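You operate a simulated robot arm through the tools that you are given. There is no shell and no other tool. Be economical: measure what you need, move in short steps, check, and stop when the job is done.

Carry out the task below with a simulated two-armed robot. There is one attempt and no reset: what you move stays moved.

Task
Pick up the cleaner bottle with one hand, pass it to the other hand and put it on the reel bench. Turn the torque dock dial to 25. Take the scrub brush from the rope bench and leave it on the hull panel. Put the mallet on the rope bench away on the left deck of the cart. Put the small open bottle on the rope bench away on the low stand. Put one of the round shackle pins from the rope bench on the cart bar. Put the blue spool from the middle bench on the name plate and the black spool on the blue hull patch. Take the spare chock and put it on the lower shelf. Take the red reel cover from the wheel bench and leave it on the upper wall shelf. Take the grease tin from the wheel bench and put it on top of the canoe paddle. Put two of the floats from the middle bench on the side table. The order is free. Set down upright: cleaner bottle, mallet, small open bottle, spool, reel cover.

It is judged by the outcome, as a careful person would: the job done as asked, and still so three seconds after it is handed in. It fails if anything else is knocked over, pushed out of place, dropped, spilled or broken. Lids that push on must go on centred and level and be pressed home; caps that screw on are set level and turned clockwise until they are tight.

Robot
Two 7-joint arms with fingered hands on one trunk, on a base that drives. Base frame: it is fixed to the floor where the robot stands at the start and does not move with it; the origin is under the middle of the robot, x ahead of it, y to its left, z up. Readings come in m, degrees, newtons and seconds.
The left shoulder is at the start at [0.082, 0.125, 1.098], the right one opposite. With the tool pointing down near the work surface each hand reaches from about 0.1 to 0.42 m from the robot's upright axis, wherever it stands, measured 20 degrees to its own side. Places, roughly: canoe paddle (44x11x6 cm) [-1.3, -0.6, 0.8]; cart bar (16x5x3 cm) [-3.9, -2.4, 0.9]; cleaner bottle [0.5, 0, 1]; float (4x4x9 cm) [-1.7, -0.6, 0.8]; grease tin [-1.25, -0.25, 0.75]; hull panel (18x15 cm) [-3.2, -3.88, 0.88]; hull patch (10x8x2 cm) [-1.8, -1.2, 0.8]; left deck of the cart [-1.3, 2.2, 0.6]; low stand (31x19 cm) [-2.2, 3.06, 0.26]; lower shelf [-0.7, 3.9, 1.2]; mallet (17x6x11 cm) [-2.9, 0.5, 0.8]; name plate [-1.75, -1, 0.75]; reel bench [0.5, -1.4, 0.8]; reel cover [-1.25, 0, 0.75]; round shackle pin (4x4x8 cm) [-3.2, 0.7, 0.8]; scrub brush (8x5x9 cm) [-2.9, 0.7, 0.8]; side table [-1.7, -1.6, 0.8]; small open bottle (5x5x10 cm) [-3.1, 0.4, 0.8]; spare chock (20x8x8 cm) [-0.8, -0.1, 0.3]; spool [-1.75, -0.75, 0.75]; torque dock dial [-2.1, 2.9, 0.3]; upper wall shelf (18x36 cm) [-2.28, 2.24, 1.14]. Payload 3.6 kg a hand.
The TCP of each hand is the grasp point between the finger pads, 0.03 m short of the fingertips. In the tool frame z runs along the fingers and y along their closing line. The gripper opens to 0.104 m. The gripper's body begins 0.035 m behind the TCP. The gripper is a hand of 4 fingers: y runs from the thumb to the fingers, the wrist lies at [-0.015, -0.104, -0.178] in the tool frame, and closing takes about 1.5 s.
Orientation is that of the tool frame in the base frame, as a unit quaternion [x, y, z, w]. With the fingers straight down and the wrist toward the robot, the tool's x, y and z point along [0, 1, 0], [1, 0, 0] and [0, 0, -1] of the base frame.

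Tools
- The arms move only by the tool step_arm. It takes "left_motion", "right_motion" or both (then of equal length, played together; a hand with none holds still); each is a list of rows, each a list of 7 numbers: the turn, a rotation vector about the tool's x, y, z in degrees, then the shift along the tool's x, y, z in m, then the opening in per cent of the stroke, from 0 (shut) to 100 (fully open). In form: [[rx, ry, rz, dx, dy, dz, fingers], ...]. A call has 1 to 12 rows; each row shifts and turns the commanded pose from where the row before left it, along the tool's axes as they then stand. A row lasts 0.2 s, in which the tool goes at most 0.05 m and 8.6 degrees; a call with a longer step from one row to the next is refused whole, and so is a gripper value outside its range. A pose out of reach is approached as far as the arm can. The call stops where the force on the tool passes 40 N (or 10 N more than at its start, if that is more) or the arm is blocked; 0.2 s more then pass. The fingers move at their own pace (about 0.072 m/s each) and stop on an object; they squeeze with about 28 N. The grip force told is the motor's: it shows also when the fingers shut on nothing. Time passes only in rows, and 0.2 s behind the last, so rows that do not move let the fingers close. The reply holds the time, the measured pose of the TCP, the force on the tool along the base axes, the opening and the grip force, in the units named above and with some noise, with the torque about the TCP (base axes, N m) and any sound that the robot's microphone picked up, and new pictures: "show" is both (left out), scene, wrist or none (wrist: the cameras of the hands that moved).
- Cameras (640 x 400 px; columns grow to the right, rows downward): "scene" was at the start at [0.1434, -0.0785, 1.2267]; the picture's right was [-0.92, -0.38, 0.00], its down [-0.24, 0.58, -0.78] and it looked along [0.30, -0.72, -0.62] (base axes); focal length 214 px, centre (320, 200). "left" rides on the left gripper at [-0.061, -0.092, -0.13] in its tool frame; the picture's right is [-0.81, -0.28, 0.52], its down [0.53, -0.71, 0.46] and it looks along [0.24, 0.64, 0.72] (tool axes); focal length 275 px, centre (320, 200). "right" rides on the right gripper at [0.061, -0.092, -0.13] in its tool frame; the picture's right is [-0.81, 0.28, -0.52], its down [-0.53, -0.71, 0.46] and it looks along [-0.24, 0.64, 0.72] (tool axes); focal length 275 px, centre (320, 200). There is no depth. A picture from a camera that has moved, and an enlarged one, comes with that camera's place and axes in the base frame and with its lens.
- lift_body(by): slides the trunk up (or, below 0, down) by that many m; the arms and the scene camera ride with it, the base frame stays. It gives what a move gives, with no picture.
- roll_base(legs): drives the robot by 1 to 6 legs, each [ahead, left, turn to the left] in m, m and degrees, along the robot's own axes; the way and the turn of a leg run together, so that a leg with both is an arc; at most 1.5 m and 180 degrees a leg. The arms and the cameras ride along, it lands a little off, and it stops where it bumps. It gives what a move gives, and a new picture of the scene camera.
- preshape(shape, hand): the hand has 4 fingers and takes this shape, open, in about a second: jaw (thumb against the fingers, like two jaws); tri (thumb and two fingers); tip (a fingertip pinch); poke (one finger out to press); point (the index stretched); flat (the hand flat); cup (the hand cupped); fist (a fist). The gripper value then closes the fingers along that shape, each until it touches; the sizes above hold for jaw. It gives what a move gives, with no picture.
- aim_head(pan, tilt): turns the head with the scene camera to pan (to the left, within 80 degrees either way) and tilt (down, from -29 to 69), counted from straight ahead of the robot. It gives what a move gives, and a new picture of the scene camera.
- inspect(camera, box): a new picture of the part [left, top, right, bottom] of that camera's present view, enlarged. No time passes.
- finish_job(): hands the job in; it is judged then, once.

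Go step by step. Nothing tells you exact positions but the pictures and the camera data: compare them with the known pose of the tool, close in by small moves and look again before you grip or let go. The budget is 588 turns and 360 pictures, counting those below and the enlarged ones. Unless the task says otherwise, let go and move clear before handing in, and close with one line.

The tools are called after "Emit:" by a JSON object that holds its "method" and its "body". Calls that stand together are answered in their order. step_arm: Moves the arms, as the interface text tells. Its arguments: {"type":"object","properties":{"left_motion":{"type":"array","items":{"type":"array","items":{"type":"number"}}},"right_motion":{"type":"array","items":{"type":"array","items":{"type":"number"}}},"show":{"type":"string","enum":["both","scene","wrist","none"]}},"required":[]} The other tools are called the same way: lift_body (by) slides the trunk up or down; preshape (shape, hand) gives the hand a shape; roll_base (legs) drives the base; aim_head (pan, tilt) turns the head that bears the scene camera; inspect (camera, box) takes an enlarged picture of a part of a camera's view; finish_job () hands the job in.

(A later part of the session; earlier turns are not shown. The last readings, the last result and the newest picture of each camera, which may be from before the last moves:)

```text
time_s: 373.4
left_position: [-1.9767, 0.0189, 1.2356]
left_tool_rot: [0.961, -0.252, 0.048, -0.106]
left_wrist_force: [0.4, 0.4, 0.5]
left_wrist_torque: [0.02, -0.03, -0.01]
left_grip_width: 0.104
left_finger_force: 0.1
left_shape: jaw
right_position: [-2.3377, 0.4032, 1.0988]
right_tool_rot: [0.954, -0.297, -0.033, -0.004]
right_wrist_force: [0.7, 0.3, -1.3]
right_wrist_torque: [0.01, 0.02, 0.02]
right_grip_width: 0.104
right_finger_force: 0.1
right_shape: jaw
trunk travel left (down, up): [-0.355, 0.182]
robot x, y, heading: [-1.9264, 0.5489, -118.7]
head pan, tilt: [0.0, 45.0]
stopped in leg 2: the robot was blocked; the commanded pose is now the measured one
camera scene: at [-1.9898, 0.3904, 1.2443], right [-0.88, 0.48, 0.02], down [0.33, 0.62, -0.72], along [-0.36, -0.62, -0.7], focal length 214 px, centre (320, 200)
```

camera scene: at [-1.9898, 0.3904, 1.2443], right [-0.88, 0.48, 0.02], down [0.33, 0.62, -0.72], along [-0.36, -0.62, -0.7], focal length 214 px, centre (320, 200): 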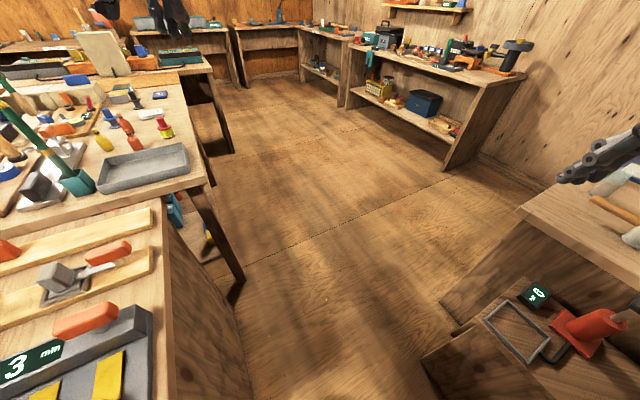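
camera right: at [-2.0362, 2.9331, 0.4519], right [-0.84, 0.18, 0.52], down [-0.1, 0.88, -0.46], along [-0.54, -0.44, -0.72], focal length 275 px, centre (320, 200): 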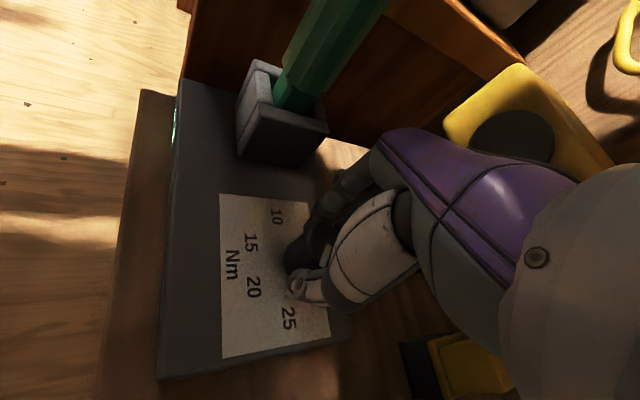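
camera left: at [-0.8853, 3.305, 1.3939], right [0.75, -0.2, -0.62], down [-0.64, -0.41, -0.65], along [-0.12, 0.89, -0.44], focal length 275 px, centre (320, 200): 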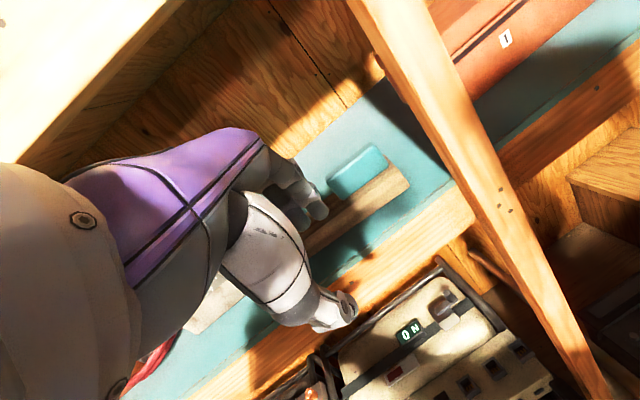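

Extend the right arm (its retraction made the elbow flare out), then retry the rotation.

Emit:
{"method": "step_arm", "body": {"right_motion": [[0, 0, 0, 0.02, 0.04, 0, 100], [0, 0, 0, 0.02, 0.04, 0, 100], [0, 0, 0, 0.02, 0.04, 0, 100], [0, 0, 0, 0.02, 0.02, 0, 100]], "show": "none"}}

Emit:
{"method": "roll_base", "body": {"legs": [[0, 0, 29]]}}

```text
time_s: 374.4
left_position: [-2.0056, 0.0069, 1.2305]
left_tool_rot: [0.961, -0.246, 0.057, -0.114]
left_wrist_force: [-0.7, -1.0, -0.5]
left_wrist_torque: [0.0, -0.06, -0.03]
left_grip_width: 0.1039
left_finger_force: 0.1
left_shape: jaw
right_position: [-2.3749, 0.2262, 1.0799]
right_tool_rot: [0.957, -0.288, -0.018, -0.012]
right_wrist_force: [-0.1, 0.2, -0.3]
right_wrist_torque: [0.04, -0.06, 0.02]
right_grip_width: 0.1043
right_finger_force: 0.0
right_shape: jaw
trunk travel left (down, up): [-0.355, 0.182]
robot x, y, heading: [-1.9231, 0.5447, -118.2]
head pan, tilt: [0.0, 45.0]
```

```text
time_s: 376.2
left_position: [-1.74, 0.0393, 1.2325]
left_tool_rot: [0.992, -0.005, 0.027, -0.121]
left_wrist_force: [0.4, 0.3, 0.5]
left_wrist_torque: [-0.02, -0.03, 0.01]
left_grip_width: 0.1042
left_finger_force: 0.1
left_shape: jaw
right_position: [-2.1681, 0.0565, 1.0815]
right_tool_rot: [0.999, -0.045, -0.022, -0.005]
right_wrist_force: [0.1, 0.2, -0.8]
right_wrist_torque: [-0.01, 0.01, 0.0]
right_grip_width: 0.1042
right_finger_force: 0.1
right_shape: jaw
trunk travel left (down, up): [-0.355, 0.182]
robot x, y, heading: [-1.929, 0.5451, -90.0]
head pan, tilt: [0.0, 45.0]
camera scene: at [-1.928, 0.3589, 1.2418], right [-1.0, 0.0, 0.0], down [0.0, 0.71, -0.71], along [0.0, -0.71, -0.71], focal length 214 px, centre (320, 200)
```

scene: 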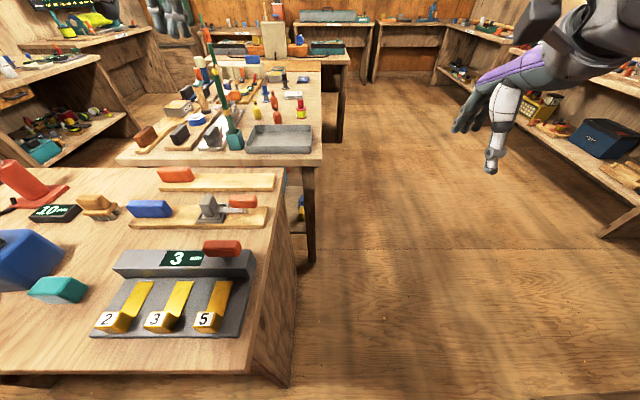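

Now slide west 0.27 m and go south.

Emit:
{"method": "roll_base", "body": {"legs": [[0, -0.27, 0], [0.6, 0, 0]]}}

```text
time_s: 382.2
left_position: [-2.0151, -0.5797, 1.2332]
left_tool_rot: [0.992, -0.012, 0.029, -0.122]
left_wrist_force: [-0.1, 0.2, 0.3]
left_wrist_torque: [0.01, 0.03, -0.01]
left_grip_width: 0.1041
left_finger_force: 0.0
left_shape: jaw
right_position: [-2.4446, -0.5557, 1.0831]
right_tool_rot: [0.998, -0.053, -0.021, -0.005]
right_wrist_force: [0.3, -1.3, -0.7]
right_wrist_torque: [-0.02, -0.04, -0.01]
right_grip_width: 0.1041
right_finger_force: 0.1
right_shape: jaw
trunk travel left (down, up): [-0.355, 0.182]
robot x, y, heading: [-2.1953, -0.0733, -90.8]
head pan, tilt: [0.0, 45.0]
camera scene: at [-2.2, -0.2584, 1.2418], right [-1.0, 0.02, 0.0], down [0.01, 0.71, -0.71], along [-0.01, -0.71, -0.71], focal length 214 px, centre (320, 200)
```

scene: 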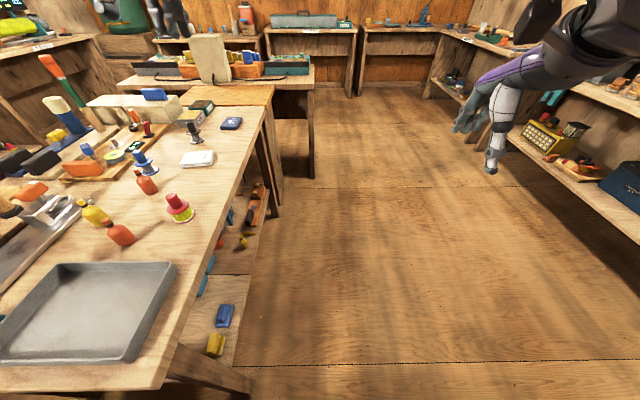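

We're beside the middle bench: spools, floats, name plate (-1.76,-0.93) and blue hull patch (-1.81,-1.2) are visible. I'll do these now: face the bench from the west.

Emit:
{"method": "roll_base", "body": {"legs": [[0.7, -0.05, 0], [0, 0, 90]]}}

Emit:
{"method": "aim_head", "body": {"pan": 0, "tilt": 45}}

```text
time_s: 389.8
left_position: [-1.7419, -0.5857, 1.2311]
left_tool_rot: [0.709, 0.694, -0.067, -0.106]
left_wrist_force: [-0.6, -0.8, -0.1]
left_wrist_torque: [0.01, 0.01, -0.04]
left_grip_width: 0.104
left_finger_force: 0.1
left_shape: jaw
right_position: [-1.7684, -1.0153, 1.0831]
right_tool_rot: [0.744, 0.668, -0.02, 0.011]
right_wrist_force: [0.2, 0.1, 0.0]
right_wrist_torque: [0.0, -0.03, 0.01]
right_grip_width: 0.104
right_finger_force: 0.0
right_shape: jaw
trunk travel left (down, up): [-0.355, 0.182]
robot x, y, heading: [-2.2521, -0.7648, -0.9]
head pan, tilt: [0.0, 45.0]
camera scene: at [-2.065, -0.7681, 1.2418], right [-0.02, -1.0, 0.0], down [-0.71, 0.01, -0.71], along [0.71, -0.01, -0.71], focal length 214 px, centre (320, 200)
```

scene: 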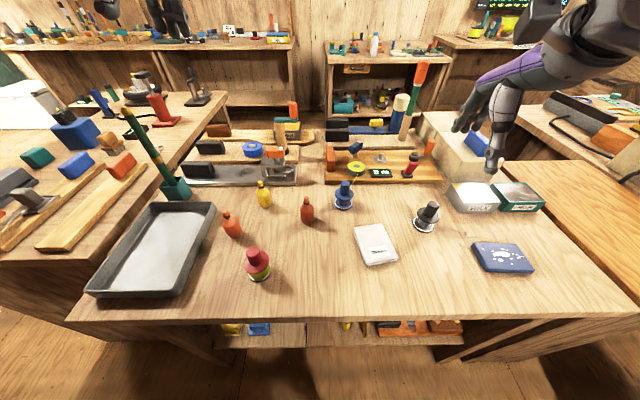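

```text
time_s: 390.4
left_position: [-1.7418, -0.5853, 1.2318]
left_tool_rot: [0.71, 0.693, -0.067, -0.106]
left_wrist_force: [0.5, 0.7, -0.8]
left_wrist_torque: [0.01, -0.01, -0.03]
left_grip_width: 0.1039
left_finger_force: 0.0
left_shape: jaw
right_position: [-1.7676, -1.0142, 1.0826]
right_tool_rot: [0.744, 0.668, -0.019, 0.012]
right_wrist_force: [0.2, -0.4, 0.1]
right_wrist_torque: [0.01, 0.01, -0.01]
right_grip_width: 0.1039
right_finger_force: 0.0
right_shape: jaw
trunk travel left (down, up): [-0.355, 0.182]
robot x, y, heading: [-2.2483, -0.7638, -0.8]
head pan, tilt: [0.0, 45.0]
camera scene: at [-2.065, -0.7682, 1.2418], right [-0.02, -1.0, 0.0], down [-0.71, 0.01, -0.71], along [0.71, -0.01, -0.71], focal length 214 px, centre (320, 200)
```

scene: 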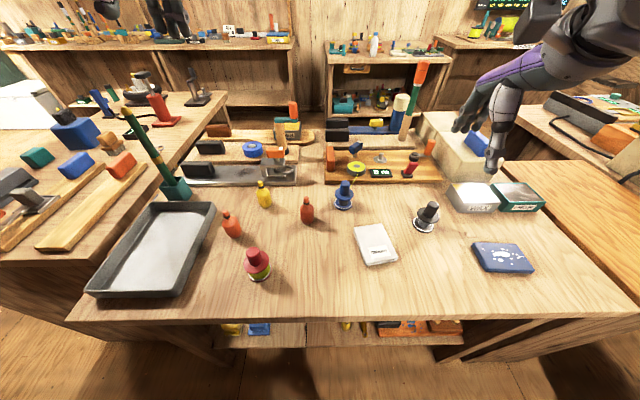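

Great overview. Inspect the spools, floats and plates in detail.

Emit:
{"method": "inspect", "body": {"camera": "scene", "box": [300, 165, 460, 275]}}

Emit:
{"method": "inspect", "body": {"camera": "scene", "box": [200, 165, 360, 290]}}

```text
3.64 times, centred on (380, 220) of scene
camera zoom: at [-2.065, -0.7682, 1.2418], right [-0.02, -1.0, 0.0], down [-0.71, 0.01, -0.71], along [0.71, -0.01, -0.71], focal length 780 px, centre (102, 127)
```

zoom: 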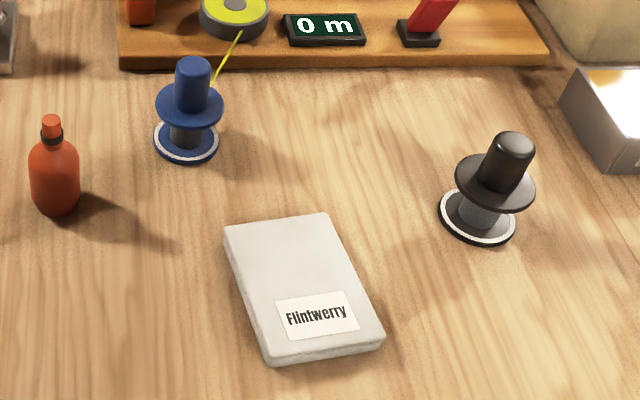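

```text
3.20 times, centred on (280, 228) of scene
camera zoom: at [-2.065, -0.7682, 1.2418], right [-0.02, -1.0, 0.0], down [-0.71, 0.01, -0.71], along [0.71, -0.01, -0.71], focal length 686 px, centre (448, 112)
```

zoom: 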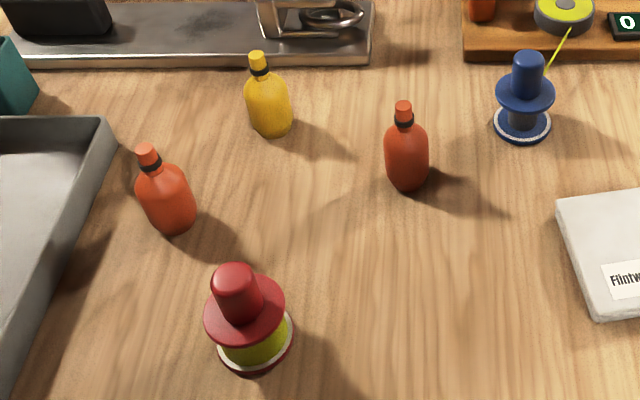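

Blue spool knob: centre (-1.642,-0.840), top z≈0.88, flange at z≈0.845. Name plate centre (-1.785,-0.898). Drive a bit closer and bring the right hand above the blue spool.

Emit:
{"method": "roll_base", "body": {"legs": [[0.11, 0.02, 1]]}}

Emit:
{"method": "step_arm", "body": {"right_motion": [[0, 0, -6, 0.03, 0, 0, 100], [0, 0, 0, 0.03, 0, 0.02, 100], [0, 0, 0, 0.03, 0, 0.03, 100], [0, 0, 0, 0.03, 0, 0.03, 100], [0, 0, 0, 0.03, 0, 0.02, 60]]}}

```text
time_s: 391.6
left_position: [-1.6369, -0.557, 1.2314]
left_tool_rot: [0.704, 0.7, -0.067, -0.104]
left_wrist_force: [0.0, 0.0, 0.2]
left_wrist_torque: [-0.02, 0.03, 0.0]
left_grip_width: 0.1039
left_finger_force: 0.1
left_shape: jaw
right_position: [-1.6543, -0.9877, 1.0819]
right_tool_rot: [0.738, 0.674, -0.019, 0.012]
right_wrist_force: [-0.6, -0.9, -0.6]
right_wrist_torque: [0.02, 0.01, -0.03]
right_grip_width: 0.1041
right_finger_force: 0.1
right_shape: jaw
trunk travel left (down, up): [-0.355, 0.182]
robot x, y, heading: [-2.1426, -0.7485, 0.1]
head pan, tilt: [0.0, 45.0]
camera scene: at [-1.957, -0.746, 1.2417], right [0.0, -1.0, 0.0], down [-0.71, 0.0, -0.71], along [0.71, 0.0, -0.71], focal length 214 px, centre (320, 200)
```

scene: 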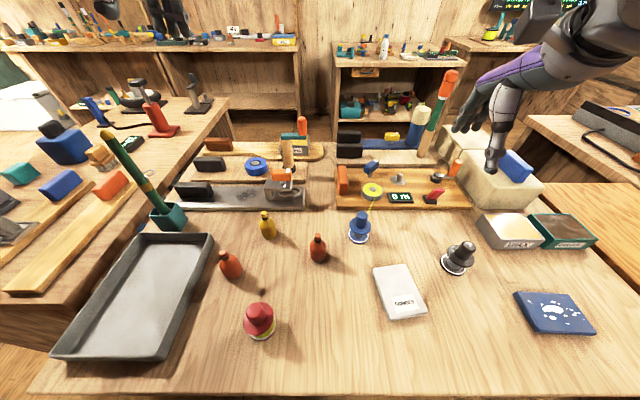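

```text
time_s: 392.8
left_position: [-1.6359, -0.5582, 1.2313]
left_tool_rot: [0.704, 0.699, -0.066, -0.106]
left_wrist_force: [0.4, -0.3, 0.3]
left_wrist_torque: [-0.02, 0.0, 0.01]
left_grip_width: 0.1039
left_finger_force: 0.0
left_shape: jaw
right_position: [-1.6565, -0.8409, 0.9751]
right_tool_rot: [0.703, 0.711, -0.019, 0.01]
right_wrist_force: [0.2, -0.3, -0.6]
right_wrist_torque: [0.0, 0.02, -0.02]
right_grip_width: 0.0628
right_finger_force: 0.2
right_shape: jaw
trunk travel left (down, up): [-0.355, 0.182]
robot x, y, heading: [-2.1433, -0.7487, 0.3]
head pan, tilt: [0.0, 45.0]
camera scene: at [-1.9567, -0.7458, 1.2417], right [0.0, -1.0, 0.0], down [-0.71, 0.0, -0.71], along [0.71, 0.0, -0.71], focal length 214 px, centre (320, 200)
camera right: at [-1.7466, -0.7746, 1.1054], right [0.29, -0.78, 0.55], down [-0.71, -0.56, -0.42], along [0.64, -0.27, -0.72], focal length 275 px, centre (320, 200)
```

scene: 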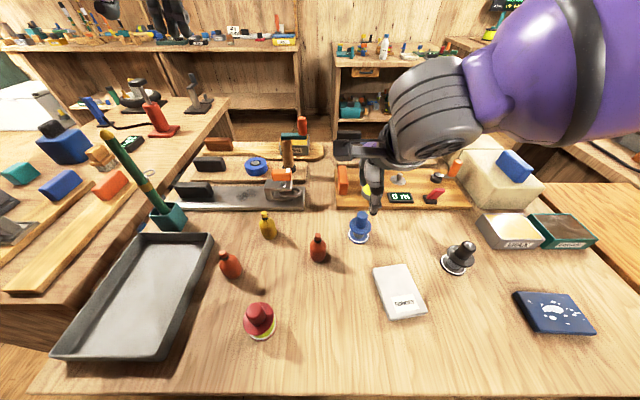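
right: 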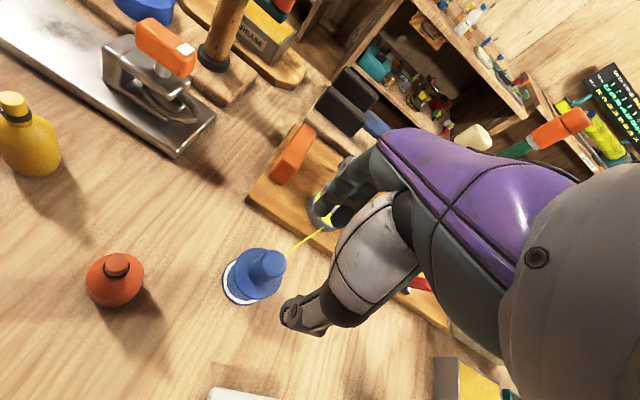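

Knob confirmed at (-1.640,-0.837). Descend, straddle the knob and grip.

Emit:
{"method": "step_arm", "body": {"right_motion": [[0, 0, 0, 0.003, 0.016, 0.03, 60], [0, 0, 0, 0, 0, 0.03, 60], [0, 0, 0, 0, 0, 0.02, 60], [0, 0, 0, 0, 0, 0.017, 60], [0, 0, 0, 0, 0, 0, 0], [0, 0, 0, 0, 0, 0, 0], [0, 0, 0, 0, 0, 0, 0], [0, 0, 0, 0, 0, 0, 0]], "show": "wrist"}}

```text
time_s: 394.6
left_position: [-1.6372, -0.5574, 1.2316]
left_tool_rot: [0.704, 0.699, -0.067, -0.106]
left_wrist_force: [-0.5, 1.0, 0.2]
left_wrist_torque: [0.03, 0.01, 0.0]
left_grip_width: 0.104
left_finger_force: 0.1
left_shape: jaw
right_position: [-1.6405, -0.8424, 0.8794]
right_tool_rot: [0.702, 0.712, -0.019, 0.01]
right_wrist_force: [-0.1, -0.3, 1.0]
right_wrist_torque: [0.0, 0.02, 0.01]
right_grip_width: 0.0174
right_finger_force: 27.7
right_shape: jaw
trunk travel left (down, up): [-0.355, 0.182]
robot x, y, heading: [-2.1392, -0.7495, -0.1]
head pan, tilt: [0.0, 45.0]
camera right: at [-1.7316, -0.7763, 1.009], right [0.29, -0.78, 0.55], down [-0.71, -0.56, -0.42], along [0.64, -0.27, -0.72], focal length 275 px, centre (320, 200)
```

right: 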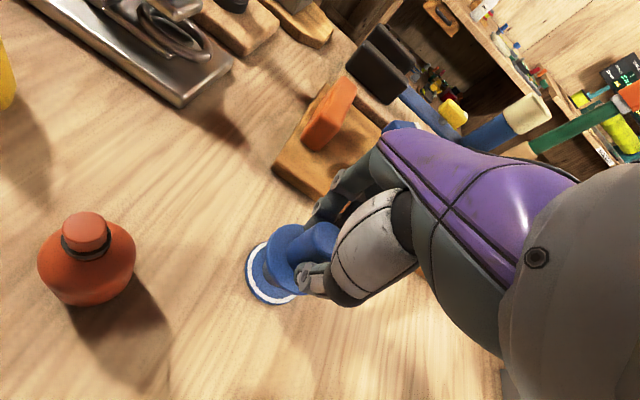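

Gripped. Lift and check the line.

Emit:
{"method": "step_arm", "body": {"right_motion": [[0, 0, 0, 0, 0, -0.02, 0], [0, 0, 0, 0, 0, -0.025, 0], [0, 0, 0, 0, 0, -0.025, 0], [0, 0, 0, 0, 0, 0, 0]], "show": "both"}}

Emit:
{"method": "inspect", "body": {"camera": "scene", "box": [300, 160, 460, 260]}}

```text
time_s: 395.6
left_position: [-1.6381, -0.5584, 1.2316]
left_tool_rot: [0.703, 0.7, -0.068, -0.105]
left_wrist_force: [-0.7, 0.4, -0.1]
left_wrist_torque: [0.02, -0.01, -0.01]
left_grip_width: 0.1039
left_finger_force: 0.1
left_shape: jaw
right_position: [-1.639, -0.839, 0.9504]
right_tool_rot: [0.702, 0.712, -0.02, 0.01]
right_wrist_force: [-0.5, 0.4, -0.6]
right_wrist_torque: [-0.01, 0.01, -0.03]
right_grip_width: 0.0176
right_finger_force: 27.8
right_shape: jaw
trunk travel left (down, up): [-0.355, 0.182]
robot x, y, heading: [-2.1472, -0.7486, 0.0]
head pan, tilt: [0.0, 45.0]
camera scene: at [-1.9572, -0.7461, 1.2417], right [0.0, -1.0, 0.0], down [-0.71, 0.0, -0.71], along [0.71, 0.0, -0.71], focal length 214 px, centre (320, 200)
camera right: at [-1.7299, -0.7736, 1.0789], right [0.29, -0.78, 0.55], down [-0.71, -0.56, -0.42], along [0.64, -0.27, -0.72], focal length 275 px, centre (320, 200)
```

scene: 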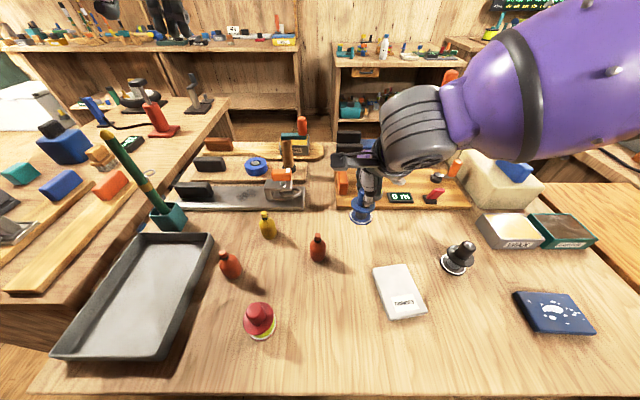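
right: 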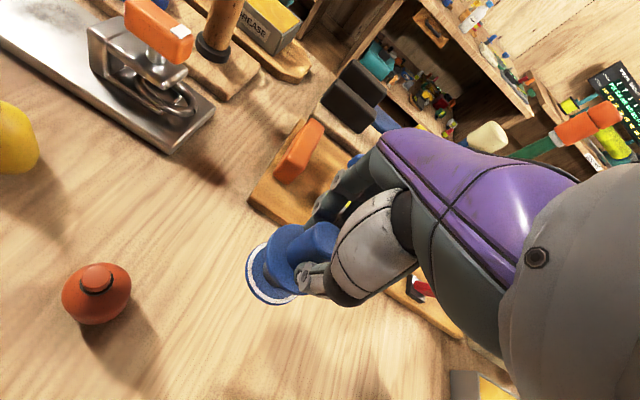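

```text
4.00 times, centred on (380, 210) of scene
camera zoom: at [-1.9572, -0.7461, 1.2417], right [0.0, -1.0, 0.0], down [-0.71, 0.0, -0.71], along [0.71, 0.0, -0.71], focal length 858 px, centre (80, 160)
```

zoom: 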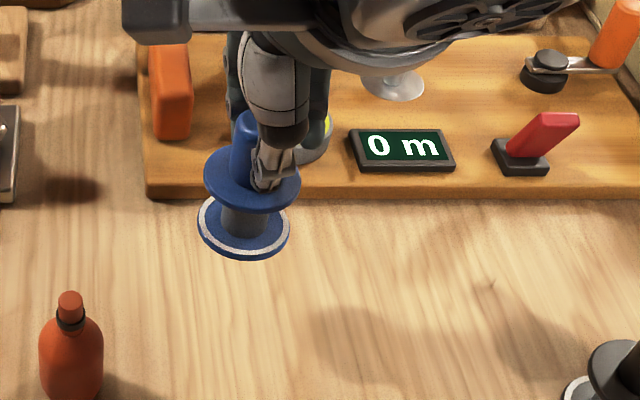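

Free. Move over the name plate centre.

Emit:
{"method": "step_arm", "body": {"right_motion": [[0, 0, 0, -0.015, -0.035, 0, 0], [0, 0, 0, -0.015, -0.04, 0, 0], [0, 0, 0, -0.015, -0.04, 0, 0], [0, 0, 0, -0.012, -0.03, 0, 0], [0, 0, 0, 0, 0, 0.015, 0]], "show": "both"}}

Emit:
{"method": "inspect", "body": {"camera": "scene", "box": [320, 210, 480, 330]}}

```text
time_s: 396.8
left_position: [-1.6367, -0.5569, 1.2325]
left_tool_rot: [0.704, 0.699, -0.068, -0.105]
left_wrist_force: [-0.1, 0.3, 0.0]
left_wrist_torque: [-0.04, -0.03, -0.01]
left_grip_width: 0.1039
left_finger_force: 0.0
left_shape: jaw
right_position: [-1.7251, -0.8848, 0.9434]
right_tool_rot: [0.701, 0.713, -0.02, 0.01]
right_wrist_force: [0.1, -0.1, -1.3]
right_wrist_torque: [0.04, 0.0, 0.03]
right_grip_width: 0.0174
right_finger_force: 27.8
right_shape: jaw
right hand out of reach, approached as far as the arm can: row 3, 4
trunk travel left (down, up): [-0.355, 0.182]
robot x, y, heading: [-2.1432, -0.7501, -0.0]
head pan, tilt: [0.0, 45.0]
camera scene: at [-1.957, -0.7458, 1.2417], right [0.0, -1.0, 0.0], down [-0.71, 0.0, -0.71], along [0.71, 0.0, -0.71], focal length 214 px, centre (320, 200)
camera right: at [-1.8154, -0.8189, 1.0731], right [0.29, -0.78, 0.55], down [-0.71, -0.56, -0.42], along [0.64, -0.27, -0.72], focal length 275 px, centre (320, 200)
```

scene: 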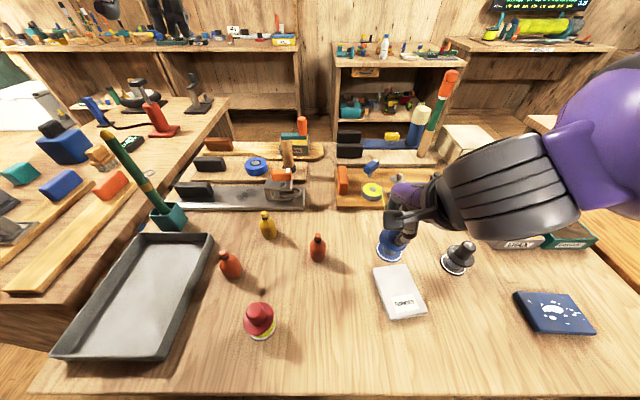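
right: 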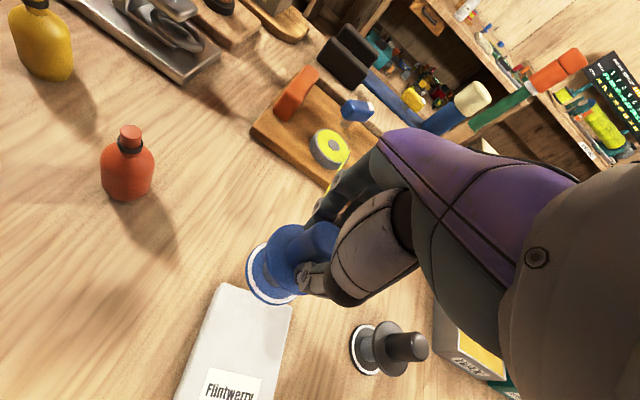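

```text
3.33 times, centred on (400, 270) of scene
camera zoom: at [-1.957, -0.7458, 1.2417], right [0.0, -1.0, 0.0], down [-0.71, 0.0, -0.71], along [0.71, 0.0, -0.71], focal length 715 px, centre (53, -33)
```

zoom: 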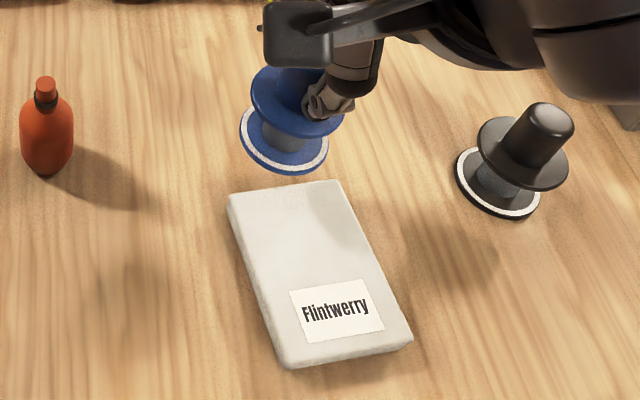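

The arm is at its near limit; back the base by 6 cm to bring the spool over the plate.

Emit:
{"method": "roll_base", "body": {"legs": [[-0.06, -0.012, 0]]}}

Emit:
{"method": "inspect", "body": {"camera": "right", "box": [120, 160, 440, 400]}}

```text
time_s: 397.8
left_position: [-1.6972, -0.5699, 1.2333]
left_tool_rot: [0.704, 0.699, -0.067, -0.105]
left_wrist_force: [-0.6, -0.7, 0.0]
left_wrist_torque: [-0.01, -0.06, -0.01]
left_grip_width: 0.104
left_finger_force: 0.1
left_shape: jaw
right_position: [-1.7856, -0.8969, 0.9437]
right_tool_rot: [0.702, 0.712, -0.02, 0.011]
right_wrist_force: [-0.2, -0.5, -0.8]
right_wrist_torque: [-0.02, -0.06, -0.01]
right_grip_width: 0.0175
right_finger_force: 27.8
right_shape: jaw
trunk travel left (down, up): [-0.355, 0.182]
robot x, y, heading: [-2.2066, -0.7561, 0.1]
head pan, tilt: [0.0, 45.0]
camera scene: at [-2.0177, -0.7584, 1.242], right [0.0, -1.0, 0.0], down [-0.71, 0.0, -0.71], along [0.71, 0.0, -0.71], focal length 214 px, centre (320, 200)
```

scene: 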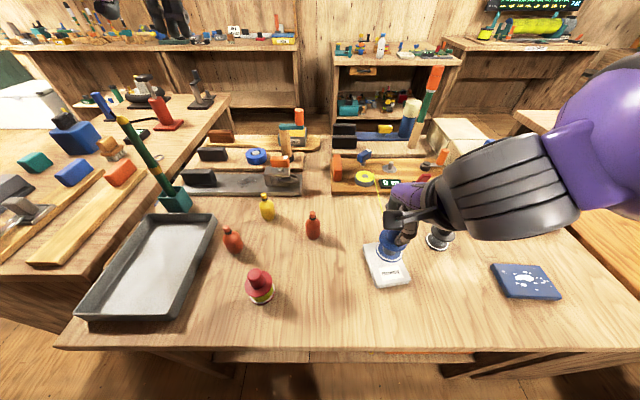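

```text
1.67 times, centred on (280, 280) of right
camera zoom: at [-1.8758, -0.8314, 1.0734], right [0.29, -0.78, 0.55], down [-0.71, -0.56, -0.42], along [0.64, -0.27, -0.72], focal length 459 px, centre (387, 67)
```

zoom: 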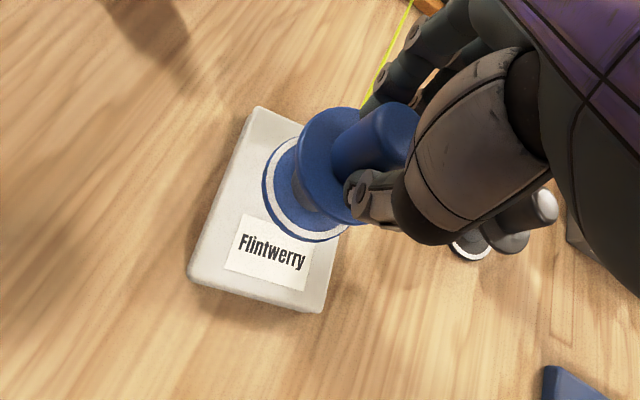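

Spool base is centred over the plate. Lower to contact.

Emit:
{"method": "step_arm", "body": {"right_motion": [[0, 0, 0, 0, 0, 0.02, 0], [0, 0, 0, 0, 0, 0.012, 0], [0, 0, 0, 0, 0, 0.005, 0]], "show": "none"}}

Emit:
{"method": "step_arm", "body": {"right_motion": [[0, 0, 0, 0, 0, 0.003, 0], [0, 0, 0, 0, 0, 0.003, 0]], "show": "none"}}

Emit:
{"method": "step_arm", "body": {"right_motion": [[0, 0, 0, 0, 0, 0.003, 0], [0, 0, 0, 0, 0, 0.002, 0]], "show": "wrist"}}

```text
time_s: 398.6
left_position: [-1.6967, -0.5711, 1.2312]
left_tool_rot: [0.704, 0.699, -0.067, -0.105]
left_wrist_force: [-0.3, 0.5, -0.2]
left_wrist_torque: [-0.03, 0.04, 0.0]
left_grip_width: 0.104
left_finger_force: 0.0
left_shape: jaw
right_position: [-1.7852, -0.8989, 0.9034]
right_tool_rot: [0.702, 0.712, -0.02, 0.01]
right_wrist_force: [0.7, -0.3, -1.8]
right_wrist_torque: [-0.02, 0.01, 0.0]
right_grip_width: 0.0175
right_finger_force: 27.5
right_shape: jaw
trunk travel left (down, up): [-0.355, 0.182]
robot x, y, heading: [-2.2057, -0.7589, 0.5]
head pan, tilt: [0.0, 45.0]
```

```text
time_s: 399.2
left_position: [-1.6969, -0.5699, 1.2323]
left_tool_rot: [0.704, 0.7, -0.067, -0.105]
left_wrist_force: [0.8, 0.2, 0.5]
left_wrist_torque: [-0.04, -0.01, -0.02]
left_grip_width: 0.1039
left_finger_force: 0.0
left_shape: jaw
right_position: [-1.7862, -0.8982, 0.9011]
right_tool_rot: [0.702, 0.712, -0.02, 0.009]
right_wrist_force: [-0.6, 0.7, -0.9]
right_wrist_torque: [-0.01, -0.02, -0.01]
right_grip_width: 0.0174
right_finger_force: 27.7
right_shape: jaw
trunk travel left (down, up): [-0.355, 0.182]
robot x, y, heading: [-2.2025, -0.7571, 0.3]
head pan, tilt: [0.0, 45.0]
```

```text
time_s: 399.8
left_position: [-1.6972, -0.5702, 1.233]
left_tool_rot: [0.704, 0.699, -0.067, -0.106]
left_wrist_force: [-0.5, -0.5, -0.6]
left_wrist_torque: [0.0, 0.0, 0.0]
left_grip_width: 0.1039
left_finger_force: 0.1
left_shape: jaw
right_position: [-1.7843, -0.8986, 0.8966]
right_tool_rot: [0.702, 0.711, -0.02, 0.011]
right_wrist_force: [-1.7, -0.7, 8.9]
right_wrist_torque: [0.01, -0.06, 0.05]
right_grip_width: 0.0178
right_finger_force: 28.3
right_shape: jaw
trunk travel left (down, up): [-0.355, 0.182]
robot x, y, heading: [-2.203, -0.7565, 0.4]
head pan, tilt: [0.0, 45.0]
camera right: at [-1.8765, -0.8326, 1.0259], right [0.29, -0.78, 0.55], down [-0.71, -0.56, -0.42], along [0.64, -0.27, -0.72], focal length 275 px, centre (320, 200)
```

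right: 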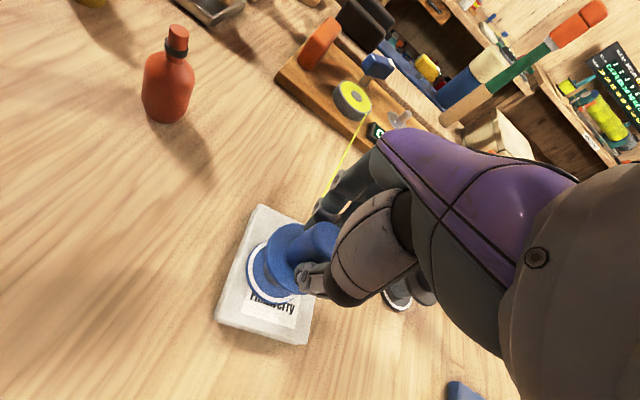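

Contact on the plate. Release and rise straight up.

Emit:
{"method": "step_arm", "body": {"right_motion": [[0, 0, 0, 0, 0, 0, 60], [0, 0, 0, 0, 0, 0, 60], [0, 0, 0, 0, 0, 0, 60], [0, 0, 0, 0, 0, -0.02, 60], [0, 0, 0, 0, 0, -0.03, 60], [0, 0, 0, 0, 0, -0.04, 60], [0, 0, 0, -0.03, 0, -0.02, 60], [0, 0, 0, -0.04, 0.02, 0, 60], [0, 0, 0, -0.04, 0.02, 0, 60]], "show": "both"}}

```text
time_s: 401.8
left_position: [-1.6976, -0.5714, 1.2316]
left_tool_rot: [0.704, 0.699, -0.066, -0.106]
left_wrist_force: [0.1, -0.1, -0.4]
left_wrist_torque: [0.0, -0.02, 0.03]
left_grip_width: 0.104
left_finger_force: 0.0
left_shape: jaw
right_position: [-1.7437, -1.0061, 1.0124]
right_tool_rot: [0.702, 0.712, -0.02, 0.009]
right_wrist_force: [-0.5, 0.3, -0.1]
right_wrist_torque: [0.03, -0.01, 0.02]
right_grip_width: 0.0619
right_finger_force: 0.1
right_shape: jaw
trunk travel left (down, up): [-0.355, 0.182]
robot x, y, heading: [-2.201, -0.7578, -0.0]
head pan, tilt: [0.0, 45.0]
camera scene: at [-2.0169, -0.759, 1.2418], right [0.0, -1.0, 0.0], down [-0.71, 0.0, -0.71], along [0.71, 0.0, -0.71], focal length 214 px, centre (320, 200)
camera right: at [-1.8333, -0.9392, 1.1419], right [0.29, -0.78, 0.55], down [-0.71, -0.56, -0.42], along [0.64, -0.26, -0.72], focal length 275 px, centre (320, 200)
```

scene: 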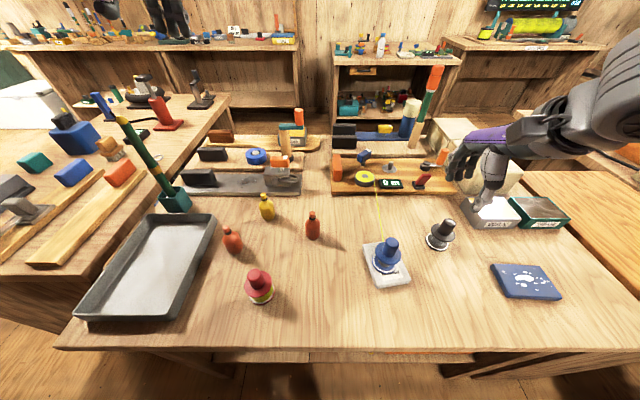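
right: 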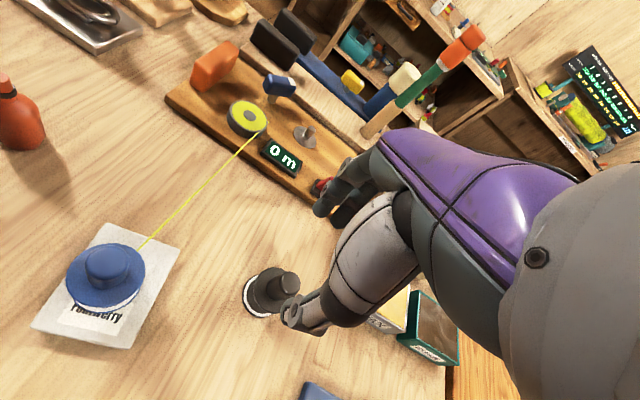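

Blue spool stands on the name plate. Next the black spool: knob at (-1.720,-1.033). Move over and descend partway, check.

Emit:
{"method": "step_arm", "body": {"right_motion": [[0, 0, 0, -0.027, 0.024, 0.02, 60], [0, 0, 0, 0, 0, 0.03, 60], [0, 0, 0, 0, 0, 0.03, 60]], "show": "wrist"}}

```text
time_s: 402.6
left_position: [-1.6965, -0.5712, 1.2322]
left_tool_rot: [0.704, 0.699, -0.067, -0.106]
left_wrist_force: [-0.7, 0.1, 0.5]
left_wrist_torque: [0.01, 0.04, 0.04]
left_grip_width: 0.1038
left_finger_force: 0.1
left_shape: jaw
right_position: [-1.7184, -1.0347, 0.9314]
right_tool_rot: [0.702, 0.712, -0.02, 0.01]
right_wrist_force: [0.4, 0.7, -0.3]
right_wrist_torque: [0.0, 0.0, -0.03]
right_grip_width: 0.0621
right_finger_force: 0.1
right_shape: jaw
trunk travel left (down, up): [-0.355, 0.182]
robot x, y, heading: [-2.2042, -0.7578, 0.1]
head pan, tilt: [0.0, 45.0]
camera right: at [-1.8088, -0.9681, 1.061], right [0.29, -0.78, 0.55], down [-0.71, -0.56, -0.42], along [0.64, -0.27, -0.72], focal length 275 px, centre (320, 200)
```

right: 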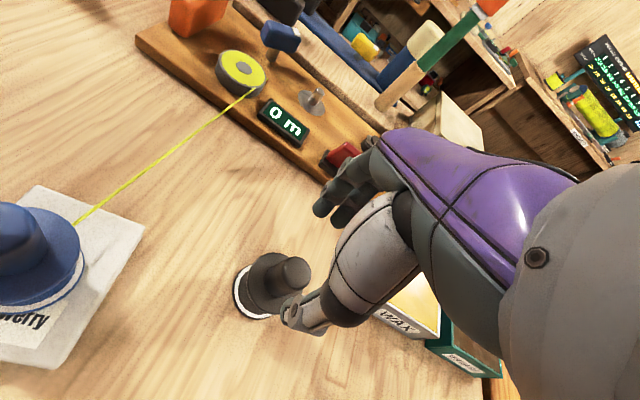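

Aligned. Descend and grip.

Emit:
{"method": "step_arm", "body": {"right_motion": [[0, 0, 0, -0.001, -0.002, 0.025, 60], [0, 0, 0, 0, 0, 0.02, 60], [0, 0, 0, 0, 0, 0.009, 60], [0, 0, 0, 0, 0, 0, 0], [0, 0, 0, 0, 0, 0, 0], [0, 0, 0, 0, 0, 0, 0], [0, 0, 0, 0, 0, 0, 0], [0, 0, 0, 0, 0, -0.02, 0], [0, 0, 0, 0, 0, -0.03, 0], [0, 0, 0, 0, 0, -0.03, 0]], "show": "wrist"}}

```text
time_s: 404.8
left_position: [-1.6965, -0.57, 1.2324]
left_tool_rot: [0.704, 0.699, -0.067, -0.105]
left_wrist_force: [0.0, -0.1, 0.2]
left_wrist_torque: [0.01, -0.01, -0.01]
left_grip_width: 0.1041
left_finger_force: 0.1
left_shape: jaw
right_position: [-1.7224, -1.0334, 0.9575]
right_tool_rot: [0.702, 0.712, -0.021, 0.01]
right_wrist_force: [-0.1, 0.6, -0.2]
right_wrist_torque: [0.0, -0.04, 0.0]
right_grip_width: 0.0179
right_finger_force: 28.0
right_shape: jaw
trunk travel left (down, up): [-0.355, 0.182]
robot x, y, heading: [-2.2028, -0.7603, 0.2]
head pan, tilt: [0.0, 45.0]
camera right: at [-1.8124, -0.9683, 1.0877], right [0.29, -0.78, 0.55], down [-0.71, -0.56, -0.42], along [0.64, -0.27, -0.72], focal length 275 px, centre (320, 200)
```

right: 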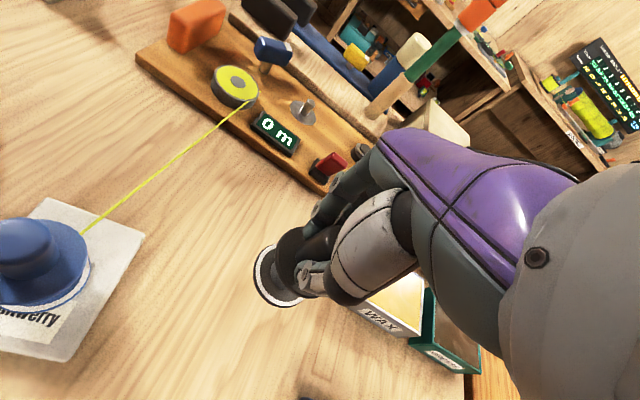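

Black spool lifted. Move the base so the spool comes over the blue hull patch (≈(-1.825,-1.178)).

Emit:
{"method": "roll_base", "body": {"legs": [[-0.1, -0.145, 0]]}}

Emit:
{"method": "inspect", "body": {"camera": "right", "box": [120, 160, 440, 400]}}

```text
time_s: 406.7
left_position: [-1.797, -0.7133, 1.2322]
left_tool_rot: [0.704, 0.699, -0.067, -0.106]
left_wrist_force: [-0.5, 0.5, -0.2]
left_wrist_torque: [0.01, 0.02, 0.0]
left_grip_width: 0.1039
left_finger_force: 0.1
left_shape: jaw
right_position: [-1.8211, -1.1795, 0.9576]
right_tool_rot: [0.702, 0.712, -0.02, 0.01]
right_wrist_force: [0.1, 0.5, -0.2]
right_wrist_torque: [0.01, 0.03, -0.02]
right_grip_width: 0.0178
right_finger_force: 28.0
right_shape: jaw
trunk travel left (down, up): [-0.355, 0.182]
robot x, y, heading: [-2.2998, -0.9042, 0.1]
head pan, tilt: [0.0, 45.0]
camera scene: at [-2.1163, -0.9025, 1.2418], right [0.0, -1.0, 0.0], down [-0.71, 0.0, -0.71], along [0.71, 0.0, -0.71], focal length 214 px, centre (320, 200)
```

scene: 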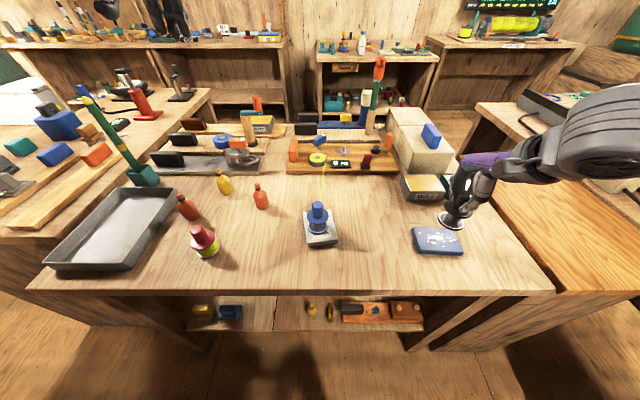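

```text
1.67 times, centred on (280, 280) of right
camera zoom: at [-1.9118, -1.1129, 1.0872], right [0.29, -0.78, 0.55], down [-0.71, -0.56, -0.42], along [0.64, -0.27, -0.72], focal length 459 px, centre (387, 67)
```

zoom: 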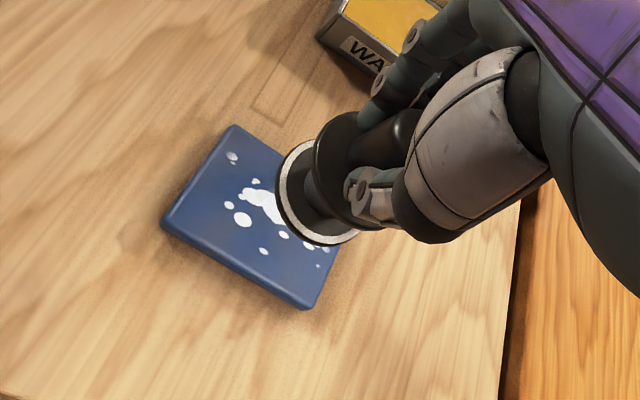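

The spool is centred over the blue patch. Lower it.

Emit:
{"method": "step_arm", "body": {"right_motion": [[0, 0, 0, 0, 0, 0.025, 0], [0, 0, 0, 0, 0, 0.02, 0], [0, 0, 0, 0, 0, 0.008, 0]], "show": "none"}}

Emit:
{"method": "step_arm", "body": {"right_motion": [[0, 0, 0, 0, 0, 0.003, 0], [0, 0, 0, 0, 0, 0.003, 0]], "show": "none"}}

Emit:
{"method": "step_arm", "body": {"right_motion": [[0, 0, 0, 0, 0, 0.003, 0], [0, 0, 0, 0, 0, 0.002, 0]], "show": "none"}}

```text
time_s: 407.5
left_position: [-1.7959, -0.7136, 1.2324]
left_tool_rot: [0.704, 0.699, -0.067, -0.106]
left_wrist_force: [0.8, 0.1, -0.8]
left_wrist_torque: [-0.01, 0.01, 0.01]
left_grip_width: 0.1041
left_finger_force: 0.1
left_shape: jaw
right_position: [-1.8219, -1.181, 0.905]
right_tool_rot: [0.701, 0.712, -0.022, 0.01]
right_wrist_force: [-0.2, -0.1, -0.3]
right_wrist_torque: [0.01, -0.03, -0.01]
right_grip_width: 0.0178
right_finger_force: 28.0
right_shape: jaw
trunk travel left (down, up): [-0.355, 0.182]
robot x, y, heading: [-2.3033, -0.9035, 0.0]
head pan, tilt: [0.0, 45.0]
```

```text
time_s: 408.1
left_position: [-1.7962, -0.7143, 1.2321]
left_tool_rot: [0.704, 0.699, -0.068, -0.105]
left_wrist_force: [-0.5, 0.2, 0.4]
left_wrist_torque: [-0.01, -0.01, 0.01]
left_grip_width: 0.1039
left_finger_force: 0.1
left_shape: jaw
right_position: [-1.8233, -1.1824, 0.8985]
right_tool_rot: [0.702, 0.711, -0.022, 0.01]
right_wrist_force: [0.6, 1.1, -0.5]
right_wrist_torque: [-0.02, 0.0, 0.02]
right_grip_width: 0.0178
right_finger_force: 28.5
right_shape: jaw
trunk travel left (down, up): [-0.355, 0.182]
robot x, y, heading: [-2.2981, -0.9041, 0.1]
head pan, tilt: [0.0, 45.0]
```

```text
time_s: 408.7
left_position: [-1.796, -0.7141, 1.2329]
left_tool_rot: [0.705, 0.699, -0.067, -0.105]
left_wrist_force: [-0.1, -0.6, 0.1]
left_wrist_torque: [-0.01, 0.0, 0.02]
left_grip_width: 0.104
left_finger_force: 0.2
left_shape: jaw
right_position: [-1.8223, -1.1814, 0.8933]
right_tool_rot: [0.702, 0.712, -0.02, 0.011]
right_wrist_force: [0.7, 0.6, -0.7]
right_wrist_torque: [0.04, 0.02, 0.0]
right_grip_width: 0.0179
right_finger_force: 27.8
right_shape: jaw
trunk travel left (down, up): [-0.355, 0.182]
robot x, y, heading: [-2.3048, -0.9045, 0.1]
head pan, tilt: [0.0, 45.0]
```

Emit:
{"method": "step_arm", "body": {"right_motion": [[0, 0, 0, 0, 0, 0.002, 0], [0, 0, 0, 0, 0, 0.002, 0]], "show": "wrist"}}

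```text
time_s: 409.3
left_position: [-1.7979, -0.7141, 1.2331]
left_tool_rot: [0.704, 0.699, -0.067, -0.105]
left_wrist_force: [0.1, -0.5, -0.7]
left_wrist_torque: [0.02, 0.01, 0.01]
left_grip_width: 0.1039
left_finger_force: 0.1
left_shape: jaw
right_position: [-1.822, -1.1817, 0.8916]
right_tool_rot: [0.703, 0.711, -0.019, 0.013]
right_wrist_force: [-5.0, -0.5, 15.1]
right_wrist_torque: [-0.05, 0.04, -0.03]
right_grip_width: 0.0184
right_finger_force: 28.2
right_shape: jaw
trunk travel left (down, up): [-0.355, 0.182]
robot x, y, heading: [-2.3022, -0.9048, 0.1]
head pan, tilt: [0.0, 45.0]
camera right: at [-1.9133, -1.1148, 1.0205], right [0.29, -0.78, 0.55], down [-0.71, -0.56, -0.42], along [0.64, -0.27, -0.72], focal length 275 px, centre (320, 200)
```

right: 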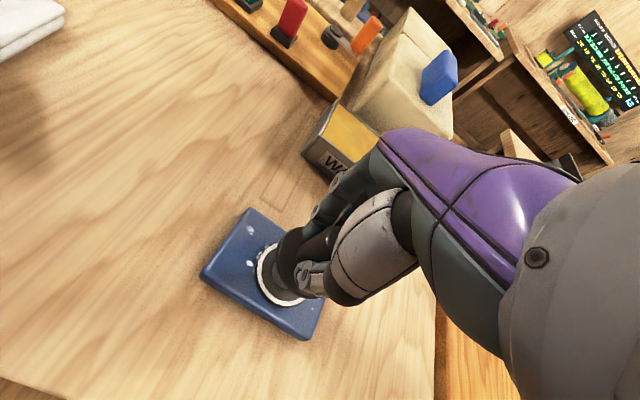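

Seated. Release and lift.

Emit:
{"method": "step_arm", "body": {"right_motion": [[0, 0, 0, 0, 0, 0, 60], [0, 0, 0, 0, 0, 0, 60], [0, 0, 0, 0, 0, 0, 60], [0, 0, 0, 0, 0, -0.02, 60], [0, 0, 0, 0, 0, -0.03, 60], [0, 0, 0, 0, 0, -0.04, 60], [0, 0, 0, 0, 0, -0.04, 60]], "show": "wrist"}}

Emit:
{"method": "roll_base", "body": {"legs": [[0.12, 0.16, 0]]}}

```text
time_s: 410.9
left_position: [-1.7971, -0.7139, 1.2331]
left_tool_rot: [0.704, 0.699, -0.067, -0.106]
left_wrist_force: [-0.1, 1.2, 0.4]
left_wrist_torque: [0.01, -0.02, -0.02]
left_grip_width: 0.1041
left_finger_force: 0.1
left_shape: jaw
right_position: [-1.8224, -1.1754, 1.0212]
right_tool_rot: [0.702, 0.712, -0.02, 0.009]
right_wrist_force: [-0.1, 0.4, 0.5]
right_wrist_torque: [0.02, -0.01, 0.02]
right_grip_width: 0.0621
right_finger_force: 0.1
right_shape: jaw
trunk travel left (down, up): [-0.355, 0.182]
robot x, y, heading: [-2.3003, -0.9052, 0.1]
head pan, tilt: [0.0, 45.0]
camera right: at [-1.9127, -1.1093, 1.15], right [0.29, -0.78, 0.55], down [-0.71, -0.56, -0.42], along [0.64, -0.27, -0.72], focal length 275 px, centre (320, 200)
```

right: 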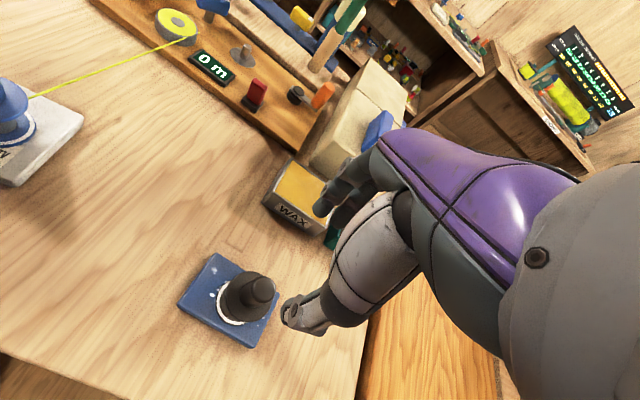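

```text
time_s: 412.9
left_position: [-1.6771, -0.5516, 1.232]
left_tool_rot: [0.703, 0.7, -0.068, -0.105]
left_wrist_force: [-0.1, 0.0, 0.6]
left_wrist_torque: [0.04, -0.02, -0.06]
left_grip_width: 0.1042
left_finger_force: 0.0
left_shape: jaw
right_position: [-1.7019, -1.0121, 1.02]
right_tool_rot: [0.701, 0.713, -0.021, 0.01]
right_wrist_force: [1.1, 0.4, -0.4]
right_wrist_torque: [-0.01, -0.02, -0.01]
right_grip_width: 0.0619
right_finger_force: 0.0
right_shape: jaw
trunk travel left (down, up): [-0.355, 0.182]
robot x, y, heading: [-2.1817, -0.7422, 0.5]
head pan, tilt: [0.0, 45.0]
camera scene: at [-1.9964, -0.74, 1.2418], right [0.0, -1.0, 0.0], down [-0.71, 0.0, -0.71], along [0.71, 0.0, -0.71], focal length 214 px, centre (320, 200)
```

scene: 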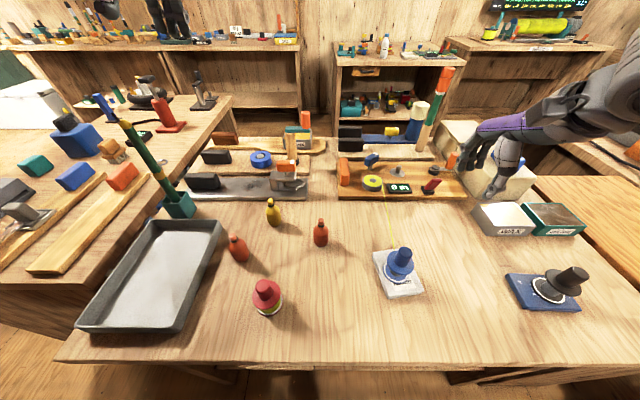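

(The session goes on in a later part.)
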